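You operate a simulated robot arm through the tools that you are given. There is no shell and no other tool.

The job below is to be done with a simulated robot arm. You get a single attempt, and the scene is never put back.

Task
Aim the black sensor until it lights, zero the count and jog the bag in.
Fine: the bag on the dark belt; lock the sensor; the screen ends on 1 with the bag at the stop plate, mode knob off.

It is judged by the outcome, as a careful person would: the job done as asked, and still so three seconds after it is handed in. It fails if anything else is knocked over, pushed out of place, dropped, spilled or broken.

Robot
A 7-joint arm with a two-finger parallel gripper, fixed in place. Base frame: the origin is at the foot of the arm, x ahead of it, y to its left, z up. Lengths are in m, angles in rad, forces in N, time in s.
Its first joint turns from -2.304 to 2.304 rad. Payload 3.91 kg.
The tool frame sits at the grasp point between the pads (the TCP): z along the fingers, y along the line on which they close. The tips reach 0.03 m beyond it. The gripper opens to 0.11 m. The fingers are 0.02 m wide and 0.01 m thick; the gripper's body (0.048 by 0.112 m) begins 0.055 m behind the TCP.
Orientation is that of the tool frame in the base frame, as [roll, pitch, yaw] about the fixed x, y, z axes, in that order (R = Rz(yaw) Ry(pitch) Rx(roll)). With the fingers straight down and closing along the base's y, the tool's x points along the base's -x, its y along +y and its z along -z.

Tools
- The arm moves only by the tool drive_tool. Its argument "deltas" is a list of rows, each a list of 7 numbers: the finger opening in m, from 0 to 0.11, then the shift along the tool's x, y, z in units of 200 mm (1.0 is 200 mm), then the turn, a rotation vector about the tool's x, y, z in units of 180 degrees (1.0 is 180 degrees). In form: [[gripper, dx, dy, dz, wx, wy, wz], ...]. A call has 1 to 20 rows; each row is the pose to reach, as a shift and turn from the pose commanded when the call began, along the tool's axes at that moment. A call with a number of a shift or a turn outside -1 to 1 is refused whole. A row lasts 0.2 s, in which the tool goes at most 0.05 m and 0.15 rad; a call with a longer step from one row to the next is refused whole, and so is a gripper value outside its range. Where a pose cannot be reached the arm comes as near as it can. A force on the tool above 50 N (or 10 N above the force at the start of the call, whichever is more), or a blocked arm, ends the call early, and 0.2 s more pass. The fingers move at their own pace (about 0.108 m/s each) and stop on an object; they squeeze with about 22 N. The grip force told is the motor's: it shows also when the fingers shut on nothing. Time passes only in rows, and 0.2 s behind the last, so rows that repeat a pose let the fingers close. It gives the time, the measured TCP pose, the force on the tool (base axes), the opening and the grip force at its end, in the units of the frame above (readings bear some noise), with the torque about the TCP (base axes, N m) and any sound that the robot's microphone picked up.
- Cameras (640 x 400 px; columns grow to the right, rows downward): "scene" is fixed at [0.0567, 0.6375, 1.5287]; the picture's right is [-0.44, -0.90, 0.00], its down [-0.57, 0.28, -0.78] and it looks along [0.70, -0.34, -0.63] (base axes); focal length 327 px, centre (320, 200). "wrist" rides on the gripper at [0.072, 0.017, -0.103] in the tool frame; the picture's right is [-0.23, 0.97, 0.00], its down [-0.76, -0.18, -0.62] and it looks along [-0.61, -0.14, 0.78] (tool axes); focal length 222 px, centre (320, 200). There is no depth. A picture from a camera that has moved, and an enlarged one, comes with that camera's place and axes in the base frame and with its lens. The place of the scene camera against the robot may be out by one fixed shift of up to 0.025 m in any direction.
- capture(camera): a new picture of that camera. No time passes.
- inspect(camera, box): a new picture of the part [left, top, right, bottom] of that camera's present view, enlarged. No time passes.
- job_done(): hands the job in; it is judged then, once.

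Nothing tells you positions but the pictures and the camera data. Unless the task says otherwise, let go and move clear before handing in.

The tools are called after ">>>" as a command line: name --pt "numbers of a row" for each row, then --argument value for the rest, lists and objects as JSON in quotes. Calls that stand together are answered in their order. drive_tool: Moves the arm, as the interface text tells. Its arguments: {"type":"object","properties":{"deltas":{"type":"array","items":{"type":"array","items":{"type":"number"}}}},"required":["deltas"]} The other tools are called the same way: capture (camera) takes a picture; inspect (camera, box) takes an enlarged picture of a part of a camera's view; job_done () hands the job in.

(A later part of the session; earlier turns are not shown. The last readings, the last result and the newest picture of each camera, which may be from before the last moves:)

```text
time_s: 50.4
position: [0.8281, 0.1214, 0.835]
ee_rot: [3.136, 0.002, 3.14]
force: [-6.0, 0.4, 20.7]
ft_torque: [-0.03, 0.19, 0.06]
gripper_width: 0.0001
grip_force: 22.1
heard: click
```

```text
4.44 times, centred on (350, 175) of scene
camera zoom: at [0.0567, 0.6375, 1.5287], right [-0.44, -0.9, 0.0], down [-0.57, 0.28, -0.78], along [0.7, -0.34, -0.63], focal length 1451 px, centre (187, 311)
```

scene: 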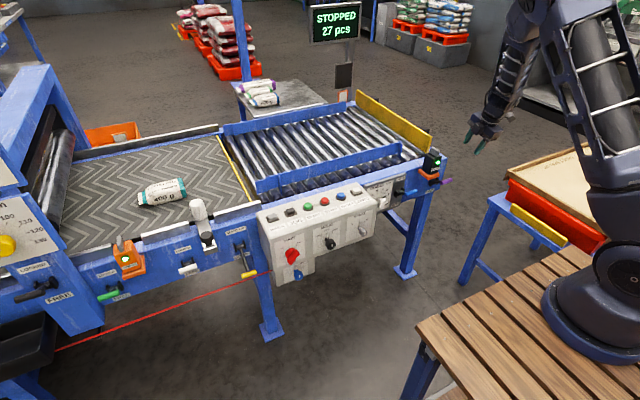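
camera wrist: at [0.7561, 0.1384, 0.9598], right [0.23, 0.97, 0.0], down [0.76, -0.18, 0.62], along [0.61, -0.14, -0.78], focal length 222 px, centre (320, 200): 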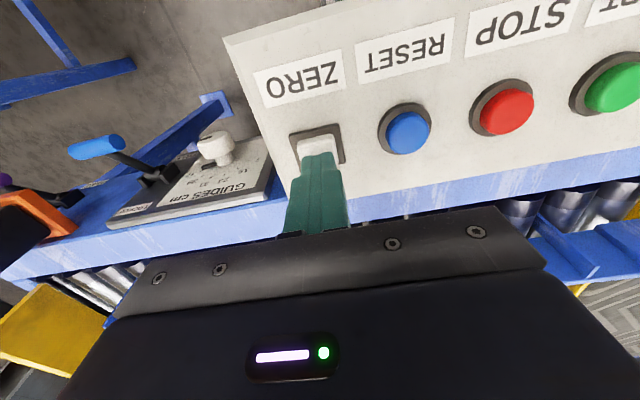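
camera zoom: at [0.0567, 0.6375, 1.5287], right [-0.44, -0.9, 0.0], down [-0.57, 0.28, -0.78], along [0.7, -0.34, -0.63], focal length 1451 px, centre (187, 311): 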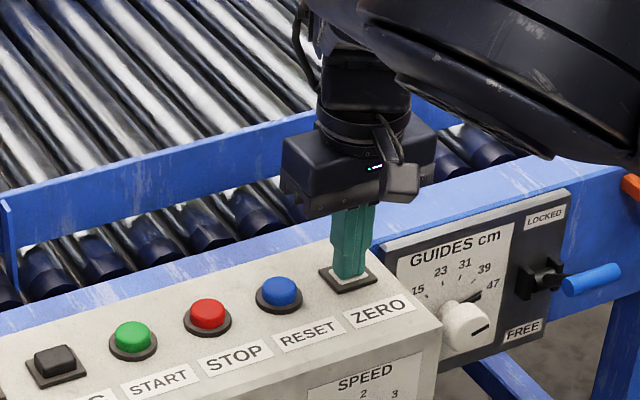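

The button clicked and the screen shows 0 pcs. I'll lift clear and move toward the MODE knob, tilting the tool 45° forward.

>>> drive_tool --pt "0.0 0 0 -0.15 0 0 0" --pt "0.0 0 0 -0.35 0 0 0" --pt "0.0 0 0 -0.55 0 0 0" --pt "0.0 0.2 0.1 -0.6 0 0 0" --pt "0.0 0.4 0.2 -0.6 0 0 0" --pt "0.0 0.6 0.3 -0.6 0 0 0" --pt "0.0 0.8 0.4 -0.6 0 0 0" --pt "0.0 0.95 0.5 -0.6 0 0 0"

>>> drive_tool --pt "0.06 0.03 0.05 0.05 0 -0.0417 0" --pt "0.06 0.06 0.1 0.1 0 -0.0833 0" --pt "0.06 0.09 0.15 0.15 0 -0.125 0" --pt "0.06 0.12 0.2 0.2 0 -0.1667 0" --pt "0.06 0.15 0.25 0.25 0 -0.2083 0" --pt "0.06 0.18 0.3 0.3 0 -0.25 0"

>>> capture --camera "wrist"

>>> capture --camera "scene"

```text
time_s: 52.2
position: [0.6385, 0.2218, 0.955]
ee_rot: [3.139, -0.001, 3.141]
force: [-0.1, 0.0, 0.6]
ft_torque: [-0.01, 0.04, -0.01]
gripper_width: 0.0001
grip_force: 21.5
```

```text
time_s: 53.6
position: [0.603, 0.2811, 0.8952]
ee_rot: [3.138, 0.788, 3.14]
force: [0.3, -1.1, -0.3]
ft_torque: [0.01, 0.02, 0.03]
gripper_width: 0.06
grip_force: 0.1
```

```text
taken
camera wrist: at [0.4773, 0.2984, 0.9175], right [0.16, 0.97, 0.16], down [0.1, -0.18, 0.98], along [0.98, -0.14, -0.12], focal length 222 px, centre (320, 200)
```

wrist: 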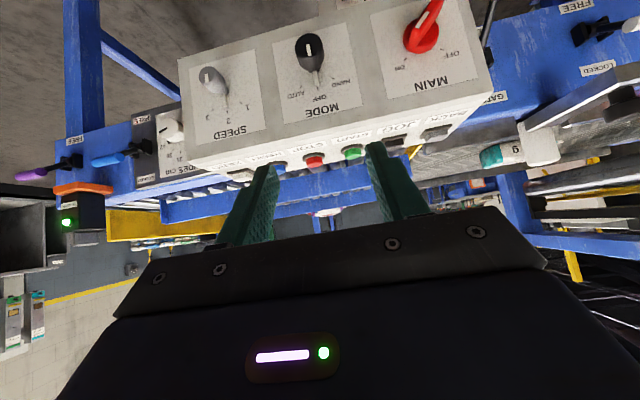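

```text
taken
```

scene: 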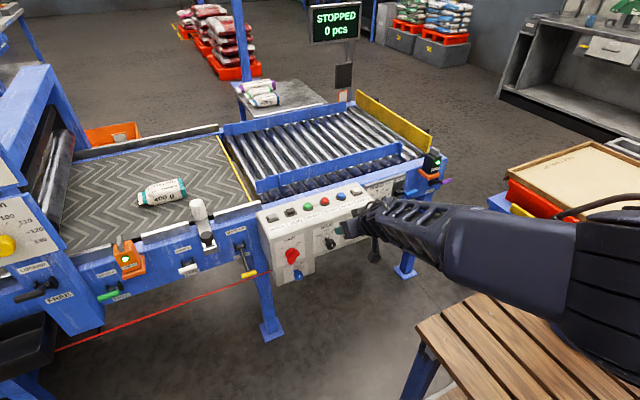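

>>> inspect --camera "wrist" --box '[240, 20, 400, 140]'

>>> inspect --camera "wrist" --box '[400, 60, 640, 240]'

>>> inspect --camera "scene" --box '[200, 120, 290, 220]'

```text
3.33 times, centred on (320, 80) of wrist
camera zoom: at [0.4773, 0.2984, 0.9175], right [0.16, 0.97, 0.16], down [0.1, -0.18, 0.98], along [0.98, -0.14, -0.12], focal length 740 px, centre (320, 600)
```

zoom: 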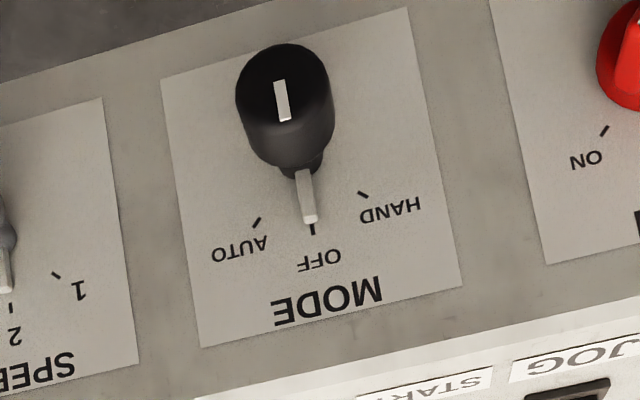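

```text
2.22 times, centred on (520, 150) of wrist
camera zoom: at [0.4773, 0.2984, 0.9175], right [0.16, 0.97, 0.16], down [0.1, -0.18, 0.98], along [0.98, -0.14, -0.12], focal length 494 px, centre (-124, 311)
```

zoom: 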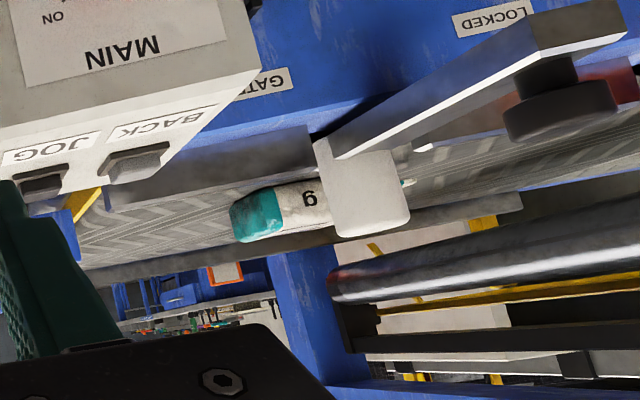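

```text
4.00 times, centred on (245, 170) of scene
camera zoom: at [0.0567, 0.6375, 1.5287], right [-0.44, -0.9, 0.0], down [-0.57, 0.28, -0.78], along [0.7, -0.34, -0.63], focal length 1306 px, centre (620, 320)
```

zoom: 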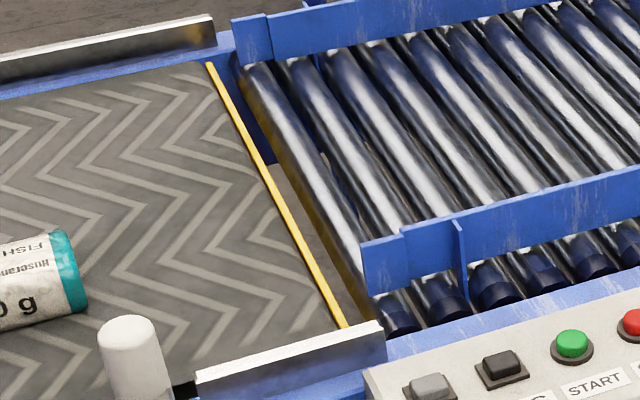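

The knob's cap is about 33 mm across, with its axis near y=0.281, z=0.708 and its end at x≈0.716. HAND is about 45° from OFF toward +y. I'll move to a standoff with the hand pre-rolled about 22° the other way, so the turn is symmetric and stays clear of the neighbouring knobs.

>>> drive_tool --pt "0.06 0.068 -0.027 0.171 -0.0221 0 0.0221" --pt "0.06 0.135 -0.054 0.342 -0.0442 0 0.0442" --pt "0.06 0.203 -0.081 0.513 -0.0663 0 0.0663" --pt "0.06 0.2705 -0.1085 0.6834 -0.0884 0 0.0884"

>>> capture --camera "wrist"

>>> inspect --camera "scene" --box '[270, 180, 430, 290]'

```text
time_s: 54.6
position: [0.66, 0.2613, 0.7611]
ee_rot: [2.605, 0.713, 2.772]
force: [0.1, 0.7, -1.1]
ft_torque: [-0.01, -0.05, -0.03]
gripper_width: 0.0601
grip_force: 0.0
```

```text
taken
camera wrist: at [0.5355, 0.268, 0.7873], right [0.16, 0.84, 0.53], down [0.1, -0.54, 0.83], along [0.98, -0.08, -0.17], focal length 222 px, centre (320, 200)
```

wrist: 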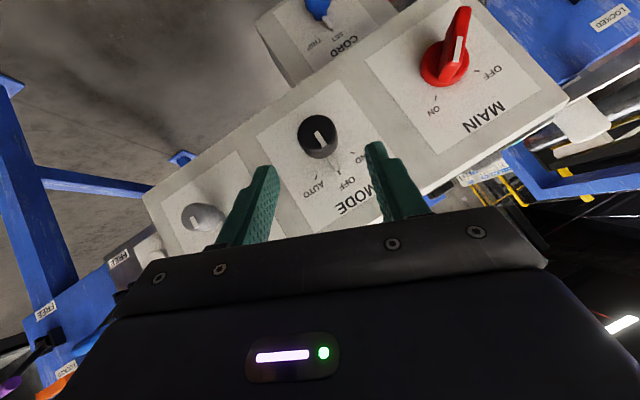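

```text
3.64 times, centred on (350, 235) of scene
camera zoom: at [0.0567, 0.6375, 1.5287], right [-0.44, -0.9, 0.0], down [-0.57, 0.28, -0.78], along [0.7, -0.34, -0.63], focal length 1188 px, centre (211, 73)
```

zoom: 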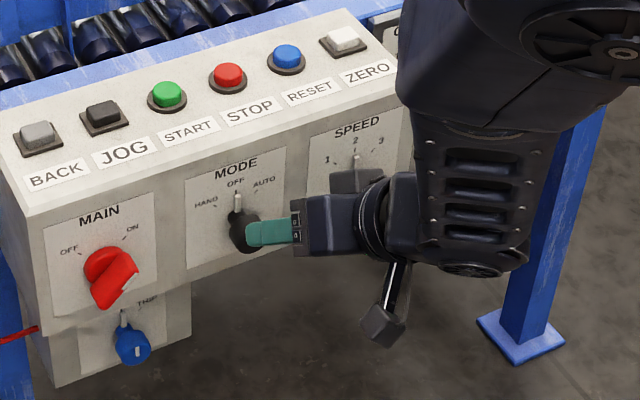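

The knob sits right on the tool axis, so I'll approach it along that axis.

>>> drive_tool --pt "0.06 0.001 -0.005 0.13 0 0 0" --pt "0.06 0.001 -0.009 0.26 0 0 0" --pt "0.06 0.001 -0.009 0.39 0 0 0"

>>> capture --camera "wrist"

>>> inspect --camera "scene" --box '[270, 180, 430, 290]'

```text
time_s: 55.4
position: [0.7143, 0.281, 0.7092]
ee_rot: [2.606, 0.711, 2.77]
force: [-0.5, 0.5, -0.7]
ft_torque: [0.01, -0.06, -0.01]
gripper_width: 0.0601
grip_force: 0.0
```

```text
taken
camera wrist: at [0.5904, 0.2879, 0.7358], right [0.16, 0.84, 0.53], down [0.1, -0.54, 0.83], along [0.98, -0.08, -0.17], focal length 222 px, centre (320, 200)
```

wrist: 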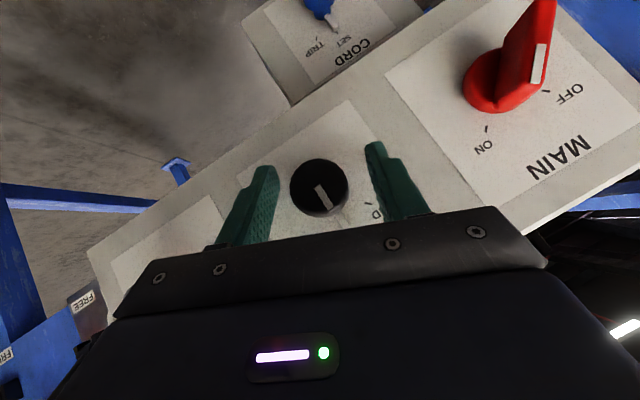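

```text
3.64 times, centred on (350, 235) of scene
camera zoom: at [0.0567, 0.6375, 1.5287], right [-0.44, -0.9, 0.0], down [-0.57, 0.28, -0.78], along [0.7, -0.34, -0.63], focal length 1188 px, centre (211, 73)
```

zoom: 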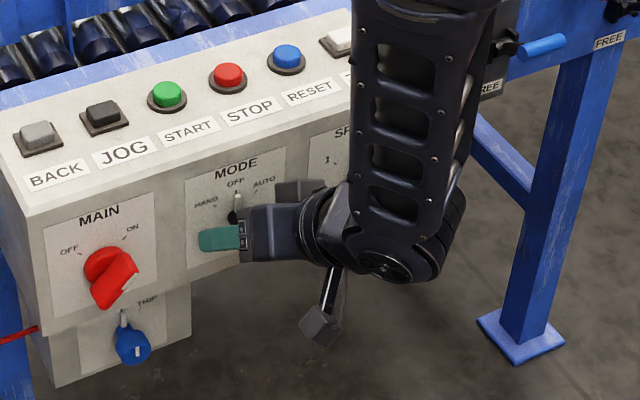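

The cap is centred between the fingers. I'll ease 3 mm deeper and close on it.

>>> drive_tool --pt "0.06 -0.009 -0.002 0.013 0 0 0" --pt "0.02 -0.009 -0.002 0.013 0 0 0" --pt "0.0 -0.009 -0.002 0.013 0 0 0" --pt "0.0 -0.009 -0.002 0.013 0 0 0"

>>> capture --camera "wrist"

```text
time_s: 56.4
position: [0.719, 0.2786, 0.7089]
ee_rot: [2.604, 0.709, 2.77]
force: [3.4, 3.8, 0.6]
ft_torque: [0.02, -0.29, -0.02]
gripper_width: 0.0335
grip_force: 45.4
```

```text
taken
camera wrist: at [0.594, 0.2874, 0.7352], right [0.16, 0.84, 0.53], down [0.1, -0.54, 0.83], along [0.98, -0.08, -0.17], focal length 222 px, centre (320, 200)
```

wrist: 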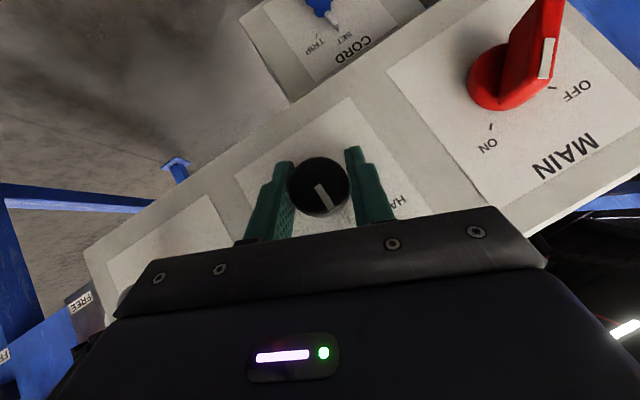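

I've got the knob at 33.5 mm. I'll roll the hand about the knob axis toward HAND in two halves.

>>> drive_tool --pt "0.0 0 0 0 0.0295 0 -0.0295" --pt "0.0 0 0 0 0.0589 0 -0.0589" --pt "0.0 0 0 0 0.0884 0 -0.0884"

>>> capture --camera "wrist"

>>> inspect --camera "scene" --box '[270, 180, 430, 290]'

```text
time_s: 57.2
position: [0.7175, 0.2804, 0.7079]
ee_rot: [3.136, 0.788, 3.137]
force: [-1.4, 2.4, 4.7]
ft_torque: [-0.01, -0.8, 0.04]
gripper_width: 0.0334
grip_force: 44.6
```

```text
taken
camera wrist: at [0.5939, 0.2974, 0.7305], right [0.16, 0.97, 0.16], down [0.1, -0.18, 0.98], along [0.98, -0.14, -0.12], focal length 222 px, centre (320, 200)
```

wrist: 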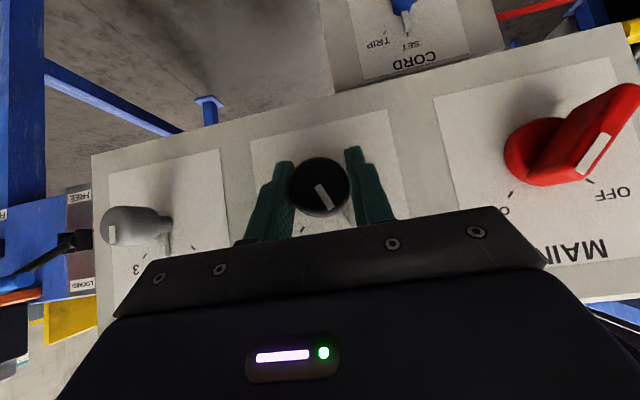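

```text
3.64 times, centred on (350, 235) of scene
camera zoom: at [0.0567, 0.6375, 1.5287], right [-0.44, -0.9, 0.0], down [-0.57, 0.28, -0.78], along [0.7, -0.34, -0.63], focal length 1188 px, centre (211, 73)
```

zoom: 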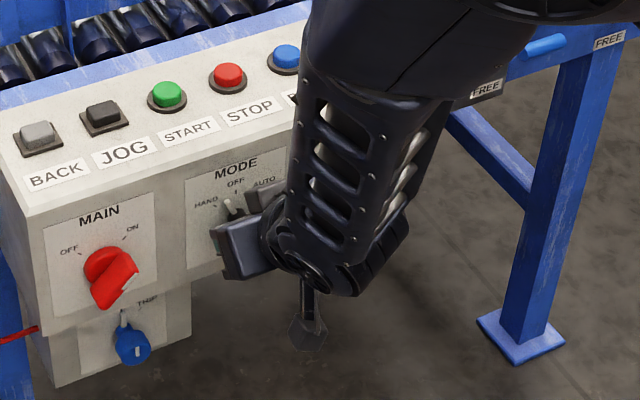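

The pointer has moved about halfway toward HAND. Now the second half.

>>> drive_tool --pt "0.0 0 0 0 0.0295 0 -0.0295" --pt "0.0 0 0 0 0.0589 0 -0.0589" --pt "0.0 0 0 0 0.0884 0 -0.0884"

>>> capture --camera "wrist"

>>> capture --camera "scene"

>>> inspect --camera "scene" --box '[270, 200, 390, 290]'

```text
time_s: 58.0
position: [0.7189, 0.2805, 0.7082]
ee_rot: [-2.614, 0.711, -2.78]
force: [-0.1, 2.1, -5.7]
ft_torque: [0.62, -0.51, 0.44]
gripper_width: 0.0335
grip_force: 45.2
```

```text
taken
camera wrist: at [0.594, 0.3047, 0.7222], right [0.16, 0.96, -0.22], down [0.1, 0.21, 0.97], along [0.98, -0.18, -0.06], focal length 222 px, centre (320, 200)
```

wrist: 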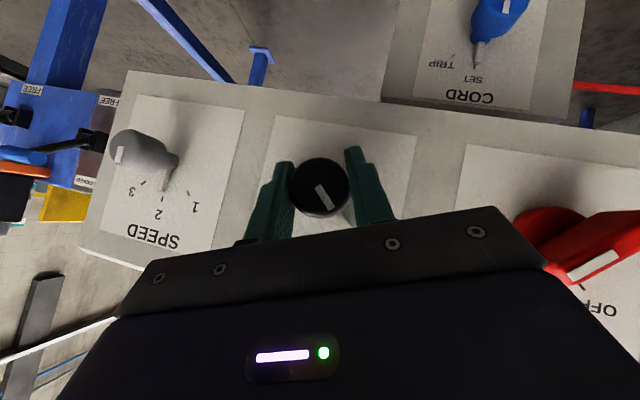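

```text
taken
```

scene: 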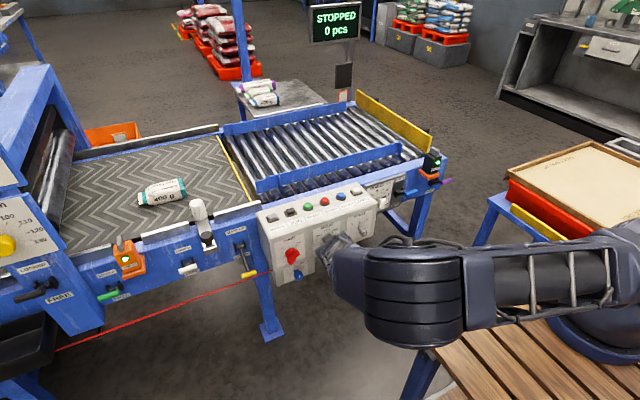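

```text
4.44 times, centred on (330, 245) of scene
camera zoom: at [0.0567, 0.6375, 1.5287], right [-0.44, -0.9, 0.0], down [-0.57, 0.28, -0.78], along [0.7, -0.34, -0.63], focal length 1451 px, centre (276, 0)
```

zoom: 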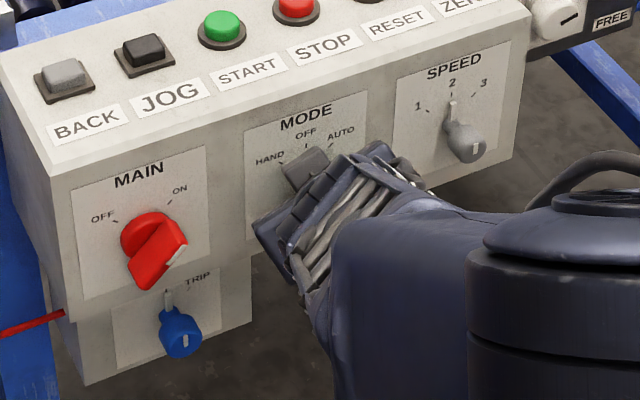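

The knob has turned a full 45°. I'll open, back off and check where the pointer sits.

>>> drive_tool --pt "0.06 0 0 0 0 0 0" --pt "0.06 0 0 0 0 0 0" --pt "0.06 0 0 -0.15 0 0 0" --pt "0.06 0 0 -0.3 0 0 0" --pt "0.06 0 0 -0.45 0 0 0"

>>> capture --camera "wrist"

>>> inspect --camera "wrist" --box '[220, 80, 420, 230]'

```text
time_s: 59.2
position: [0.6553, 0.3042, 0.7674]
ee_rot: [-2.616, 0.713, -2.78]
force: [0.7, -0.6, 0.0]
ft_torque: [0.0, 0.03, 0.02]
gripper_width: 0.0601
grip_force: 0.0
```

```text
taken
camera wrist: at [0.5307, 0.3288, 0.7813], right [0.16, 0.96, -0.22], down [0.1, 0.21, 0.97], along [0.98, -0.18, -0.06], focal length 222 px, centre (320, 200)
```

wrist: 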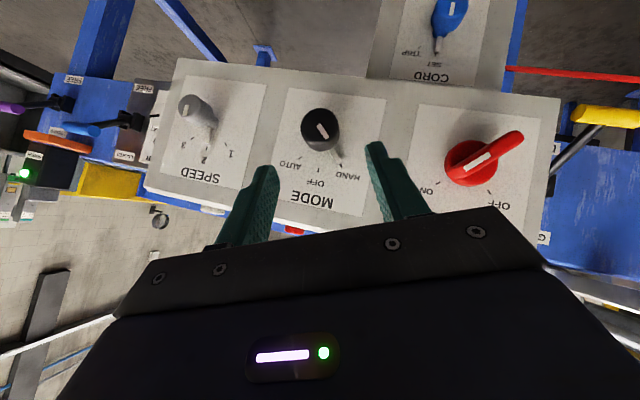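

```text
2.67 times, centred on (320, 155) of wrist
camera zoom: at [0.5307, 0.3288, 0.7813], right [0.16, 0.96, -0.22], down [0.1, 0.21, 0.97], along [0.98, -0.18, -0.06], focal length 592 px, centre (320, 320)
```

zoom: 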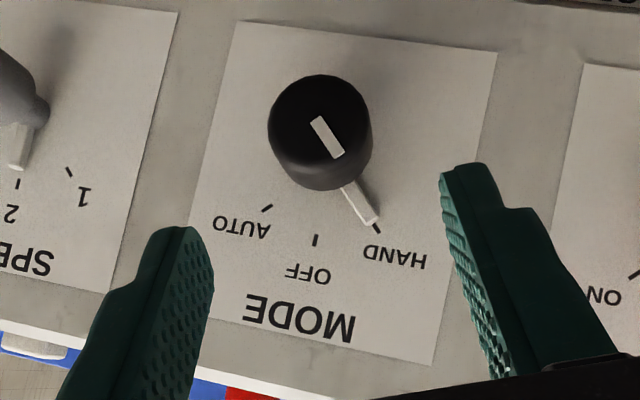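

The pointer is on HAND. Next I'll level the tool and go to the JOG button near (0.825, 0.373, 0.81).

>>> drive_tool --pt "0.03 -0.072 -0.028 -0.16 -0.0221 0 0.0221" --pt "0.0 -0.144 -0.055 -0.32 -0.0442 0 0.0442" --pt "0.0 -0.216 -0.083 -0.48 -0.0663 0 0.0663" --pt "0.0 -0.288 -0.11 -0.642 -0.0884 0 0.0884"

>>> drive_tool --pt "0.0 -0.09 0.03 0.02 0 0.0417 0" --pt "0.0 -0.18 0.06 0.04 0 0.0833 0" --pt "0.0 -0.27 0.09 0.06 0 0.125 0" --pt "0.0 -0.36 0.12 0.08 0 0.1667 0" --pt "0.0 -0.45 0.15 0.1 0 0.2083 0" --pt "0.0 -0.548 0.18 0.124 0 0.25 0"

>>> capture --camera "wrist"

>>> capture --camera "scene"

```text
time_s: 60.2
position: [0.6049, 0.3349, 0.8965]
ee_rot: [3.134, 0.785, 3.134]
force: [0.1, -0.2, 0.2]
ft_torque: [0.01, -0.01, 0.0]
gripper_width: 0.0
grip_force: 22.2
```

```text
time_s: 61.6
position: [0.6984, 0.3711, 0.9582]
ee_rot: [3.135, -0.002, -3.141]
force: [-1.0, 0.0, 0.5]
ft_torque: [-0.06, -0.03, 0.01]
gripper_width: 0.0
grip_force: 21.9
```

```text
taken
camera wrist: at [0.6267, 0.3876, 1.0614], right [0.23, 0.97, 0.0], down [0.76, -0.18, 0.62], along [0.61, -0.14, -0.78], focal length 222 px, centre (320, 200)
```

wrist: 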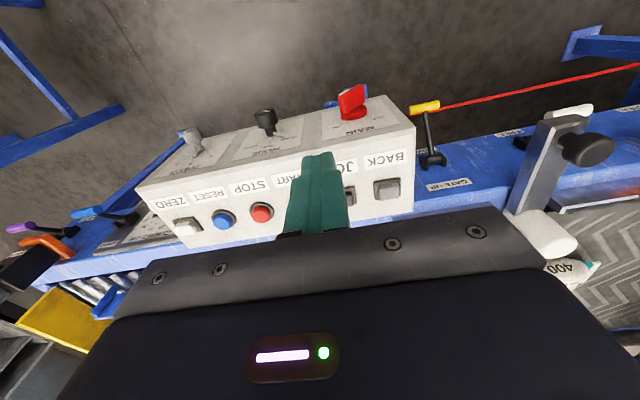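

```text
taken
```

scene: 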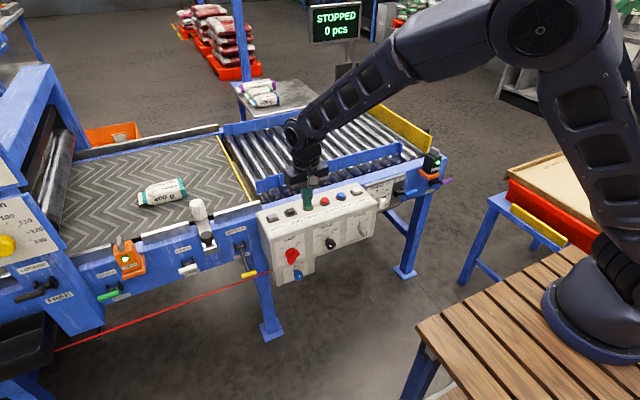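

>>> drive_tool --pt "0.0 -0.2 0 0 0 0 0" --pt "0.0 -0.4 0 0 0 0 0" --pt "0.0 -0.5 0 0.02 0 0 0"

>>> inspect --camera "wrist" --box '[200, 60, 440, 230]'

```text
time_s: 62.4
position: [0.7993, 0.3685, 0.9524]
ee_rot: [3.139, 0.0, 3.141]
force: [-0.4, 1.4, -0.6]
ft_torque: [-0.03, -0.03, 0.02]
gripper_width: 0.0
grip_force: 21.8
```

```text
2.35 times, centred on (320, 145) of wrist
camera zoom: at [0.7265, 0.3862, 1.0558], right [0.23, 0.97, 0.0], down [0.76, -0.18, 0.62], along [0.61, -0.14, -0.78], focal length 523 px, centre (320, 329)
```

zoom: 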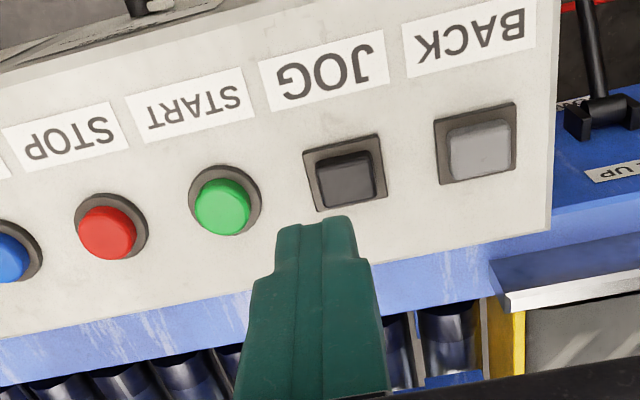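

JOG's top is at about (0.831, 0.376, 0.808). I'll line up the fingertips just above it.

>>> drive_tool --pt "0.0 -0.08 0.016 0.17 0 0 0" --pt "0.0 -0.155 0.032 0.34 0 0 0" --pt "0.0 -0.155 0.032 0.482 0 0 0"

>>> capture --camera "wrist"

>>> inspect --camera "scene" --box '[240, 150, 340, 240]'

```text
time_s: 63.2
position: [0.8308, 0.3761, 0.8581]
ee_rot: [3.136, 0.0, 3.141]
force: [-0.1, 0.1, 0.5]
ft_torque: [-0.01, -0.01, -0.01]
gripper_width: 0.0
grip_force: 21.5
```

```text
taken
camera wrist: at [0.7579, 0.3929, 0.9609], right [0.23, 0.97, 0.01], down [0.76, -0.18, 0.62], along [0.61, -0.14, -0.78], focal length 222 px, centre (320, 200)
```

wrist: 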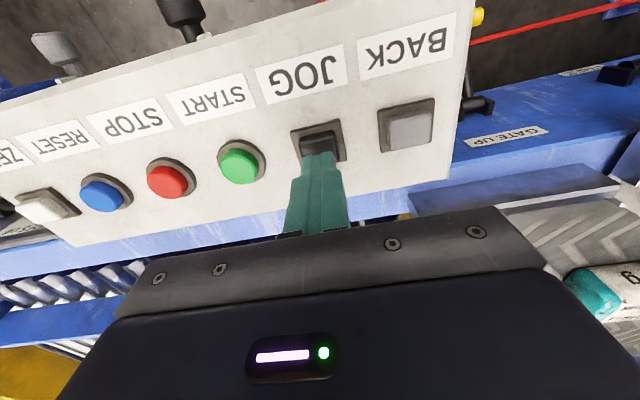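

```text
4.44 times, centred on (290, 195) of scene
camera zoom: at [0.0567, 0.6375, 1.5287], right [-0.44, -0.9, 0.0], down [-0.57, 0.28, -0.78], along [0.7, -0.34, -0.63], focal length 1451 px, centre (453, 222)
```

zoom: 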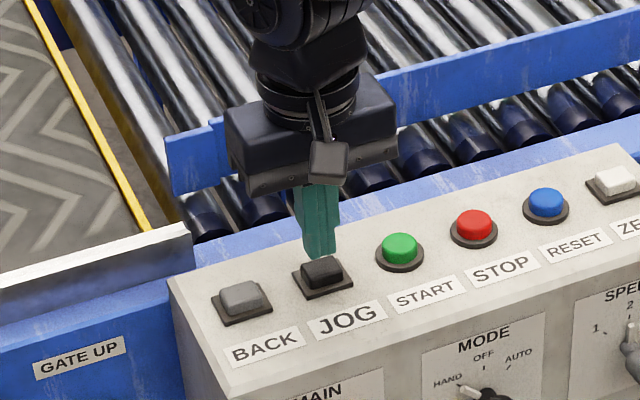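

Aligned over JOG. I'll press, hold briefly and see which way the bag moves.

>>> drive_tool --pt "0.0 0.004 0 0.05 0 0 0" --pt "0.0 0.004 0 0.08 0 0 0" --pt "0.0 0.004 0 0.1 0 0 0" --pt "0.0 0.004 0 0.112 0 0 0" --pt "0.0 0.004 0 0.112 0 0 0"

>>> capture --camera "scene"

```text
time_s: 64.4
position: [0.8291, 0.3764, 0.8366]
ee_rot: [3.137, 0.003, -3.141]
force: [-7.0, -0.4, 22.1]
ft_torque: [-0.05, 0.24, 0.05]
gripper_width: 0.0001
grip_force: 22.0
heard: click
```

```text
taken
```

scene: 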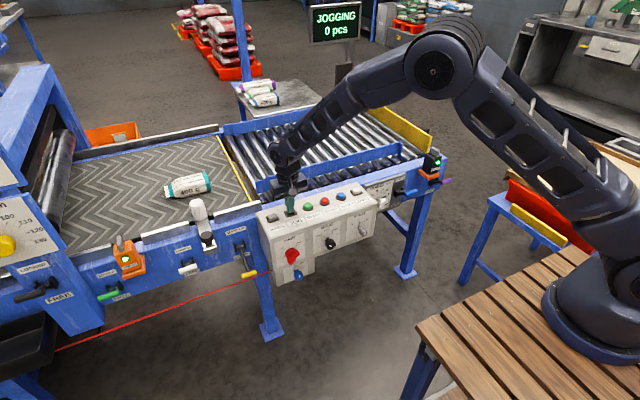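

It's JOGGING and the bag is moving toward the rollers. I'll hold the button and watch its progress.

>>> drive_tool --pt "0.0 0 0 0 0 0 0" --pt "0.0 0 0 0 0 0 0" --pt "0.0 0 0 0 0 0 0" --pt "0.0 0 0 0 0 0 0" --pt "0.0 0 0 0 0 0 0" --pt "0.0 0 0 0 0 0 0" --pt "0.0 0 0 0 0 0 0"

>>> capture --camera "scene"

```text
time_s: 66.0
position: [0.8297, 0.3759, 0.8357]
ee_rot: [3.135, 0.001, 3.14]
force: [2.8, 5.6, 25.0]
ft_torque: [0.19, -0.03, 0.04]
gripper_width: 0.0002
grip_force: 21.8
```

```text
taken
```

scene: 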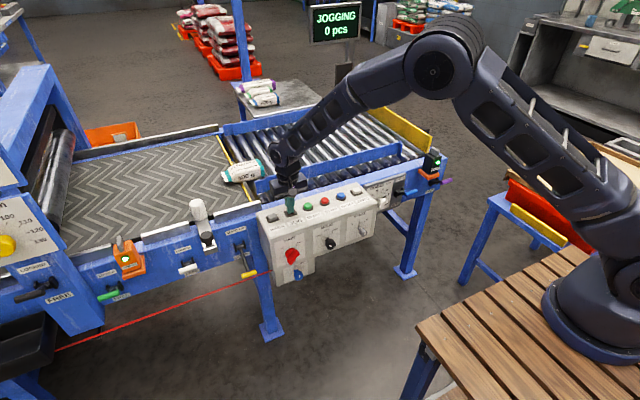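

>>> drive_tool --pt "0.0 0 0 0 0 0 0" --pt "0.0 0 0 0 0 0 0" --pt "0.0 0 0 0 0 0 0" --pt "0.0 0 0 0 0 0 0" --pt "0.0 0 0 0 0 0 0" --pt "0.0 0 0 0 0 0 0" --pt "0.0 0 0 0 0 0 0"

>>> capture --camera "scene"

>>> capture --camera "wrist"

```text
time_s: 67.6
position: [0.8298, 0.3764, 0.8354]
ee_rot: [3.137, 0.002, 3.14]
force: [3.8, 5.0, 25.8]
ft_torque: [0.17, -0.15, 0.02]
gripper_width: 0.0
grip_force: 22.2
```

```text
taken
```

scene: 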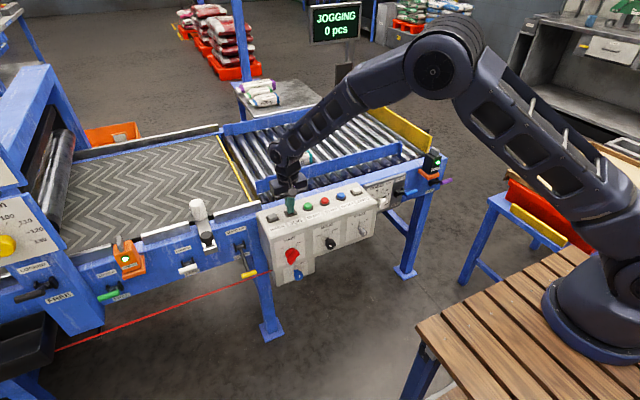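

```text
taken
camera wrist: at [0.7573, 0.393, 0.939], right [0.23, 0.97, 0.0], down [0.76, -0.18, 0.62], along [0.61, -0.14, -0.78], focal length 222 px, centre (320, 200)
```

wrist: 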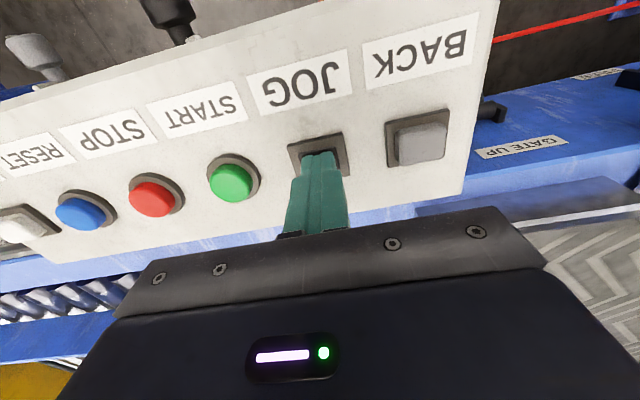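

The bag is rolling behind the arm toward the stop. I'll keep holding.

>>> drive_tool --pt "0.0 0 0 0 0 0 0" --pt "0.0 0 0 0 0 0 0" --pt "0.0 0 0 0 0 0 0" --pt "0.0 0 0 0 0 0 0" --pt "0.0 0 0 0 0 0 0"

>>> capture --camera "scene"

```text
time_s: 68.8
position: [0.8312, 0.3761, 0.8354]
ee_rot: [3.138, 0.0, 3.14]
force: [3.3, 3.7, 25.8]
ft_torque: [0.15, -0.11, 0.01]
gripper_width: 0.0
grip_force: 21.9
```

```text
taken
```

scene: 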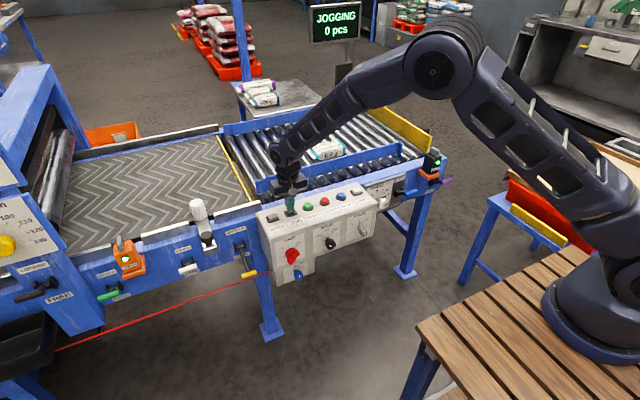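

>>> drive_tool --pt "0.0 0 0 0 0 0 0" --pt "0.0 0 0 0 0 0 0" --pt "0.0 0 0 0 0 0 0" --pt "0.0 0 0 0 0 0 0" --pt "0.0 0 0 0 0 0 0"

>>> capture --camera "scene"

>>> inspect --camera "scene" --box '[290, 80, 460, 200]'

```text
time_s: 70.0
position: [0.83, 0.3762, 0.8346]
ee_rot: [3.136, 0.001, 3.14]
force: [2.5, 2.0, 25.2]
ft_torque: [0.02, -0.03, -0.05]
gripper_width: 0.0
grip_force: 22.1
```

```text
taken
```

scene: 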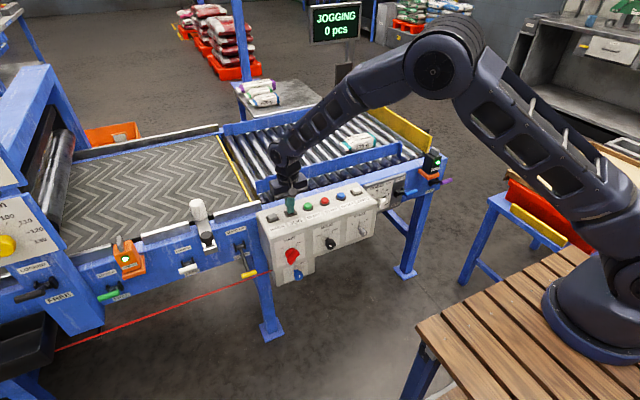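

```text
3.33 times, centred on (375, 140) of scene
camera zoom: at [0.0567, 0.6375, 1.5287], right [-0.44, -0.9, 0.0], down [-0.57, 0.28, -0.78], along [0.7, -0.34, -0.63], focal length 1088 px, centre (137, 400)
```

zoom: 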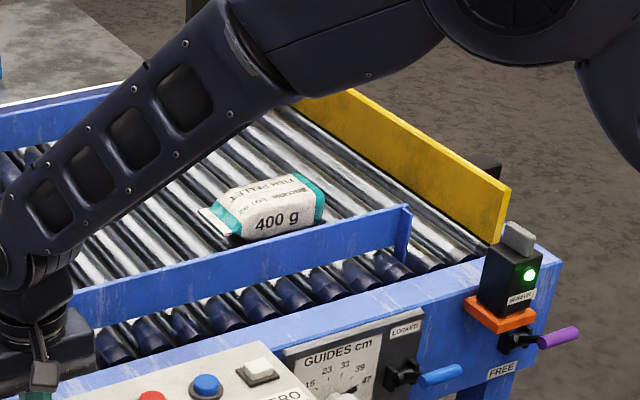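

>>> drive_tool --pt "0.0 0 0 0 0 0 0" --pt "0.0 0 0 0 0 0 0" --pt "0.0 0 0 0 0 0 0"

>>> inspect --camera "scene" --box '[290, 0, 460, 200]'

```text
time_s: 70.8
position: [0.8306, 0.3774, 0.8345]
ee_rot: [3.138, 0.002, 3.139]
force: [1.3, 0.2, 25.6]
ft_torque: [-0.01, -0.01, 0.02]
gripper_width: 0.0
grip_force: 22.1
```

```text
2.00 times, centred on (375, 100) of scene
camera zoom: at [0.0567, 0.6375, 1.5287], right [-0.44, -0.9, 0.0], down [-0.57, 0.28, -0.78], along [0.7, -0.34, -0.63], focal length 653 px, centre (210, 400)
```

zoom: 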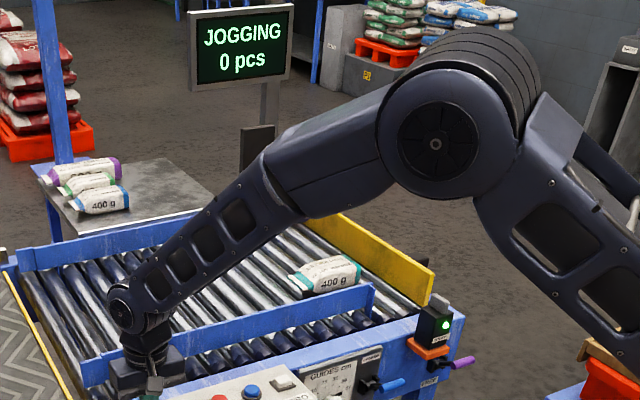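

>>> drive_tool --pt "0.0 0 0 0 0 0 0" --pt "0.0 0 0 0 0 0 0"

>>> inspect --camera "scene" --box '[290, 0, 460, 200]'

>>> inspect --camera "scene" --box '[340, 100, 460, 190]'

```text
time_s: 71.4
position: [0.8303, 0.3767, 0.8344]
ee_rot: [3.136, 0.002, 3.139]
force: [0.5, -0.7, 25.1]
ft_torque: [0.0, -0.02, 0.01]
gripper_width: 0.0
grip_force: 21.6
```

```text
2.00 times, centred on (375, 100) of scene
camera zoom: at [0.0567, 0.6375, 1.5287], right [-0.44, -0.9, 0.0], down [-0.57, 0.28, -0.78], along [0.7, -0.34, -0.63], focal length 653 px, centre (210, 400)
```

zoom: 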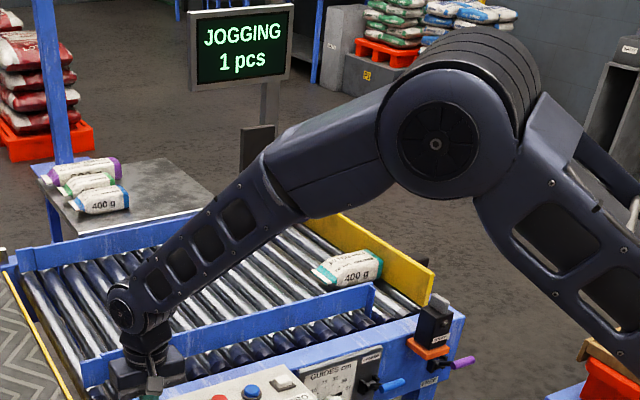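

```text
4.44 times, centred on (400, 145) of scene
camera zoom: at [0.0567, 0.6375, 1.5287], right [-0.44, -0.9, 0.0], down [-0.57, 0.28, -0.78], along [0.7, -0.34, -0.63], focal length 1451 px, centre (-36, 444)
```

zoom: 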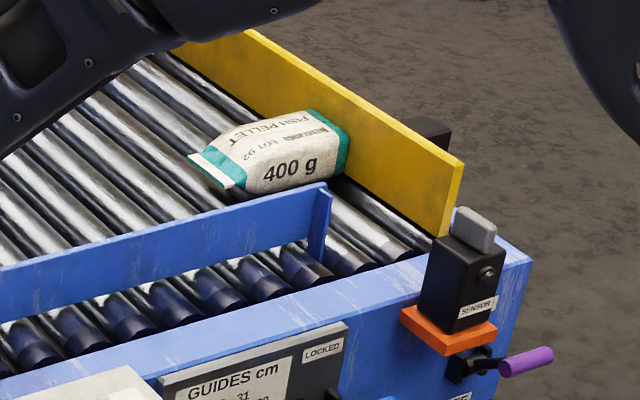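

The count is 1 and the bag is at or just short of the stop plate. One more short hold will seat it.

>>> drive_tool --pt "0.0 0 0 0 0 0 0"

>>> inspect --camera "scene" --box '[340, 100, 460, 190]'

>>> inspect --camera "scene" --box '[290, 0, 380, 60]'

```text
time_s: 71.8
position: [0.8303, 0.3769, 0.8364]
ee_rot: [3.136, 0.002, 3.14]
force: [0.6, -1.1, 26.1]
ft_torque: [-0.04, -0.02, 0.0]
gripper_width: 0.0
grip_force: 22.7
```

```text
4.44 times, centred on (400, 145) of scene
camera zoom: at [0.0567, 0.6375, 1.5287], right [-0.44, -0.9, 0.0], down [-0.57, 0.28, -0.78], along [0.7, -0.34, -0.63], focal length 1451 px, centre (-36, 444)
```

zoom: 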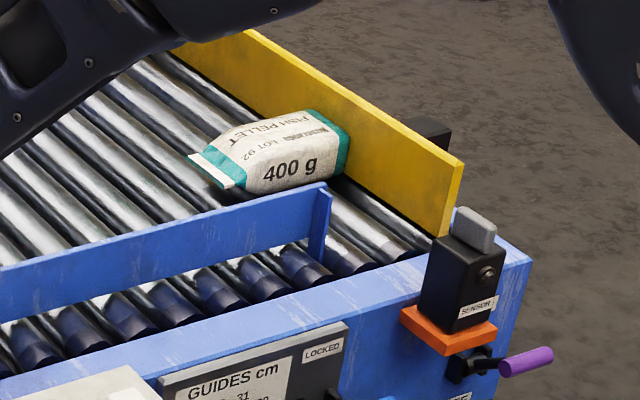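

```text
6.67 times, centred on (335, 30) of scene
camera zoom: at [0.0567, 0.6375, 1.5287], right [-0.44, -0.9, 0.0], down [-0.57, 0.28, -0.78], along [0.7, -0.34, -0.63], focal length 2177 px, centre (220, 1333)
```

zoom: 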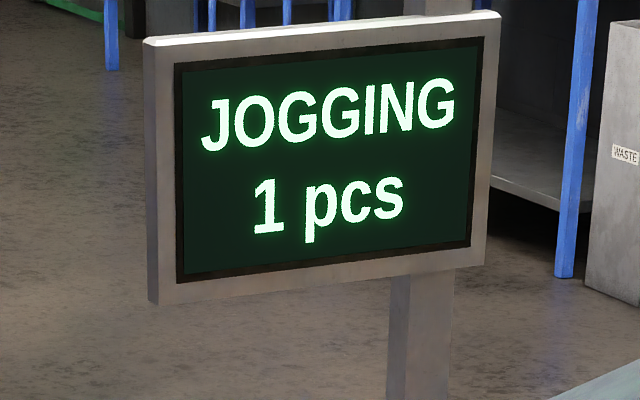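

The bag no longer moves, so it's resting against the stop plate and the count is 1. I'll lift off JOG straight up and go back to the MODE knob.

>>> drive_tool --pt "0.0 0 0 -0.15 0 0 0" --pt "0.0 0 0 -0.35 0 0 0" --pt "0.0 0 0 -0.55 0 0 0" --pt "0.0 0.2 -0.05 -0.6 0 0 0" --pt "0.0 0.4 -0.1 -0.6 0 0 0" --pt "0.0 0.6 -0.15 -0.6 0 0 0" --pt "0.0 0.8 -0.2 -0.6 0 0 0" --pt "0.0 0.95 -0.25 -0.6 0 0 0"

>>> capture --camera "scene"

```text
time_s: 73.6
position: [0.6395, 0.3272, 0.9544]
ee_rot: [3.138, 0.0, 3.141]
force: [0.9, -0.2, -0.7]
ft_torque: [0.01, 0.02, -0.01]
gripper_width: 0.0
grip_force: 22.0
```

```text
taken
```

scene: 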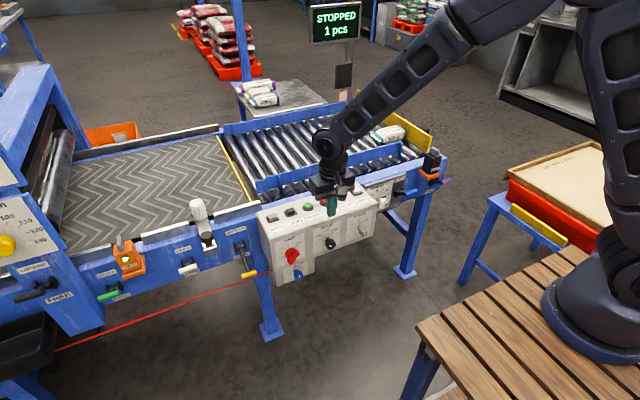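

The screen reads STOPPED 1 pcs and the bag is holding at the plate. I'll tilt and roll to the same standoff as before, this time to turn the knob from HAND back to OFF.

>>> drive_tool --pt "0.06 0.03 0.007 0.048 0 -0.0417 0" --pt "0.06 0.06 0.014 0.096 0 -0.0833 0" --pt "0.06 0.09 0.02 0.144 0 -0.125 0" --pt "0.06 0.12 0.027 0.192 0 -0.1667 0" --pt "0.06 0.15 0.034 0.24 0 -0.2083 0" --pt "0.06 0.1725 0.04 0.287 0 -0.25 0"

>>> drive_tool --pt "0.06 0.07 -0.0385 0.159 0.0221 0 -0.0221" --pt "0.06 0.14 -0.077 0.318 0.0442 0 -0.0442" --pt "0.06 0.21 -0.1155 0.477 0.0663 0 -0.0663" --pt "0.06 0.2803 -0.154 0.636 0.0884 0 -0.0884"

>>> capture --camera "wrist"

>>> capture --camera "scene"

```text
time_s: 75.0
position: [0.6075, 0.3326, 0.9005]
ee_rot: [3.132, 0.79, 3.134]
force: [1.2, -1.1, -0.2]
ft_torque: [0.03, 0.05, 0.06]
gripper_width: 0.0602
grip_force: 0.1
```

```text
time_s: 76.0
position: [0.6567, 0.3029, 0.7679]
ee_rot: [-2.617, 0.714, -2.78]
force: [-0.4, -0.4, 0.5]
ft_torque: [-0.02, -0.02, -0.04]
gripper_width: 0.0601
grip_force: 0.0
```

```text
taken
camera wrist: at [0.5316, 0.3274, 0.7815], right [0.16, 0.96, -0.22], down [0.1, 0.21, 0.97], along [0.98, -0.18, -0.06], focal length 222 px, centre (320, 200)
```

wrist: 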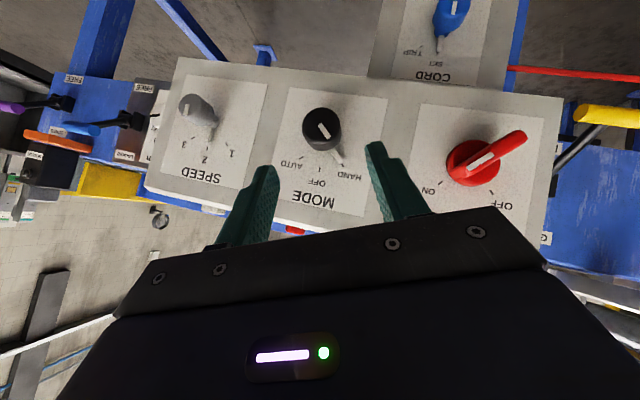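

```text
taken
```

scene: 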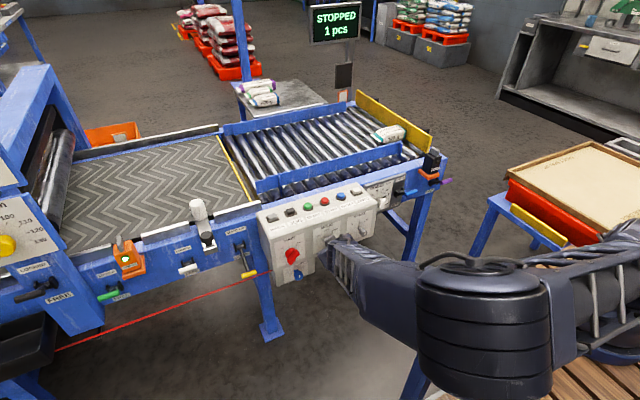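

>>> drive_tool --pt "0.06 0.002 0.004 0.15 0 0 0" --pt "0.06 0.004 0.008 0.3 0 0 0" --pt "0.06 0.005 0.0107 0.44 0 0 0"

>>> capture --camera "wrist"

```text
time_s: 76.8
position: [0.718, 0.2815, 0.7076]
ee_rot: [-2.617, 0.713, -2.781]
force: [0.4, -0.5, -0.5]
ft_torque: [0.0, -0.05, -0.01]
gripper_width: 0.0599
grip_force: 0.0
```

```text
taken
camera wrist: at [0.5929, 0.3059, 0.7215], right [0.16, 0.96, -0.22], down [0.1, 0.21, 0.97], along [0.98, -0.18, -0.06], focal length 222 px, centre (320, 200)
```

wrist: 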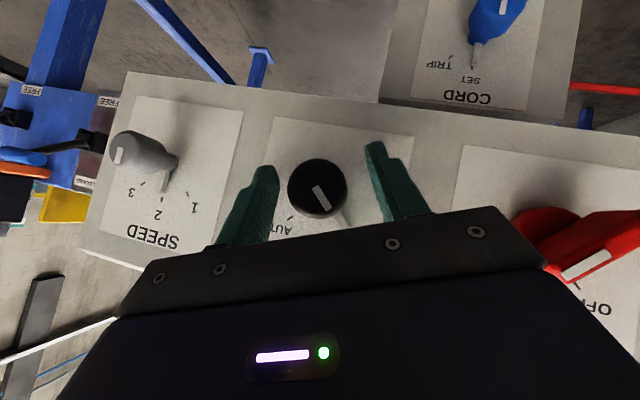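

The knob is centred between the fingers. I'll close, then turn it back 45° toward OFF.

>>> drive_tool --pt "0.03 0 0 0 0 0 0" --pt "0.0 0 0 0 0 0 0" --pt "0.0 0 0 0 0 0 0"

>>> drive_tool --pt "0.0 0 0 0 -0.0295 0 0.0295" --pt "0.0 0 0 0 -0.0589 0 0.0589" --pt "0.0 0 0 0 -0.0884 0 0.0884" --pt "0.0 0 0 0 -0.1179 0 0.1179" --pt "0.0 0 0 0 -0.1473 0 0.1473" --pt "0.0 0 0 0 -0.1768 0 0.1768"

>>> capture --camera "wrist"

>>> inspect --camera "scene" --box '[270, 180, 430, 290]'

```text
time_s: 77.6
position: [0.7182, 0.2799, 0.7078]
ee_rot: [-2.614, 0.713, -2.782]
force: [2.9, -15.9, 3.3]
ft_torque: [-0.02, -0.21, -0.06]
gripper_width: 0.0336
grip_force: 45.4
```

```text
time_s: 79.0
position: [0.718, 0.279, 0.7084]
ee_rot: [2.606, 0.71, 2.769]
force: [-11.0, -34.7, -3.2]
ft_torque: [0.01, 0.22, -0.67]
gripper_width: 0.0335
grip_force: 44.9
```

```text
taken
camera wrist: at [0.593, 0.288, 0.7354], right [0.16, 0.83, 0.53], down [0.1, -0.54, 0.83], along [0.98, -0.09, -0.17], focal length 222 px, centre (320, 200)
```

wrist: 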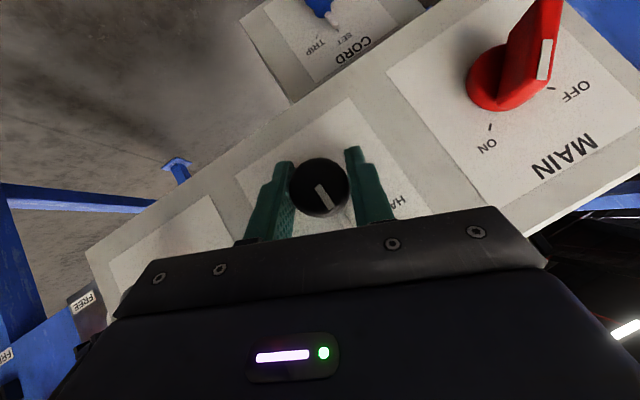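

```text
3.64 times, centred on (350, 235) of scene
camera zoom: at [0.0567, 0.6375, 1.5287], right [-0.44, -0.9, 0.0], down [-0.57, 0.28, -0.78], along [0.7, -0.34, -0.63], focal length 1188 px, centre (211, 73)
```

zoom: 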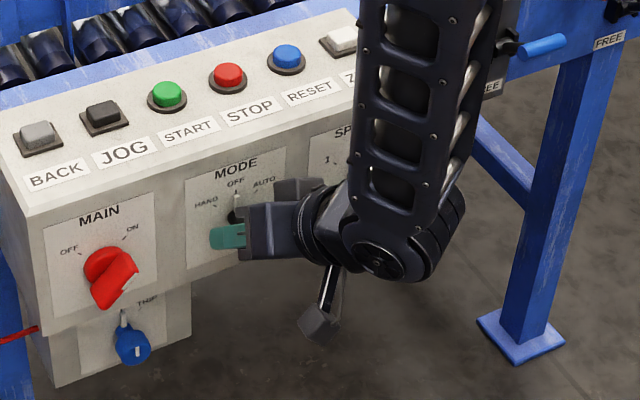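

The knob looks to be back at OFF. I'll release, back off along the tool axis and verify.

>>> drive_tool --pt "0.06 0 0 0 0 0 0" --pt "0.06 0 0 0 0 0 0" --pt "0.06 0 0 -0.15 0 0 0" --pt "0.06 0 0 -0.3 0 0 0" --pt "0.06 0 0 -0.45 0 0 0"

>>> inspect --camera "wrist" --box '[200, 60, 440, 230]'

>>> capture --camera "scene"

```text
time_s: 80.2
position: [0.6539, 0.2574, 0.767]
ee_rot: [2.609, 0.711, 2.772]
force: [-0.1, 0.3, 0.5]
ft_torque: [-0.01, 0.01, 0.01]
gripper_width: 0.0597
grip_force: 0.1
```

```text
2.35 times, centred on (320, 145) of wrist
camera zoom: at [0.5293, 0.2649, 0.7943], right [0.16, 0.84, 0.52], down [0.1, -0.54, 0.83], along [0.98, -0.08, -0.17], focal length 523 px, centre (320, 329)
```

zoom: 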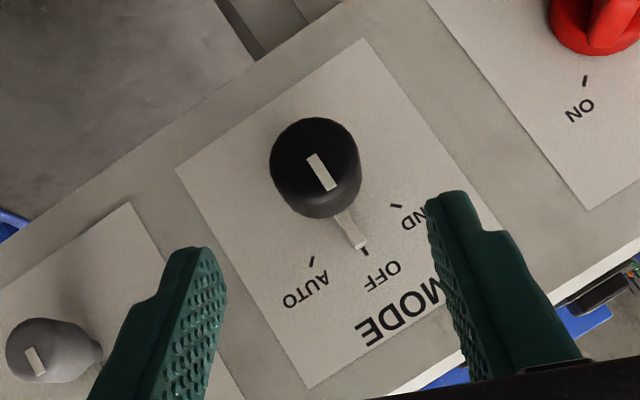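

```text
taken
```

scene: 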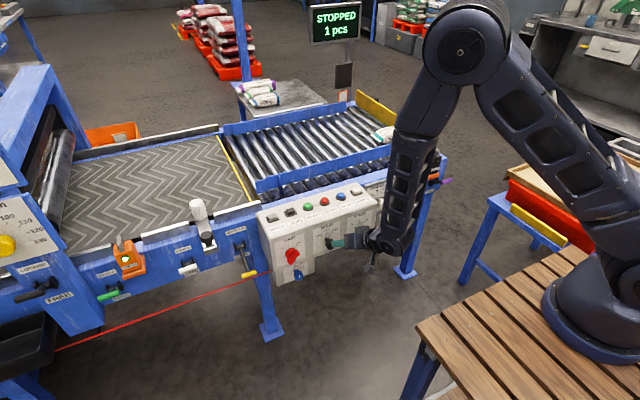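

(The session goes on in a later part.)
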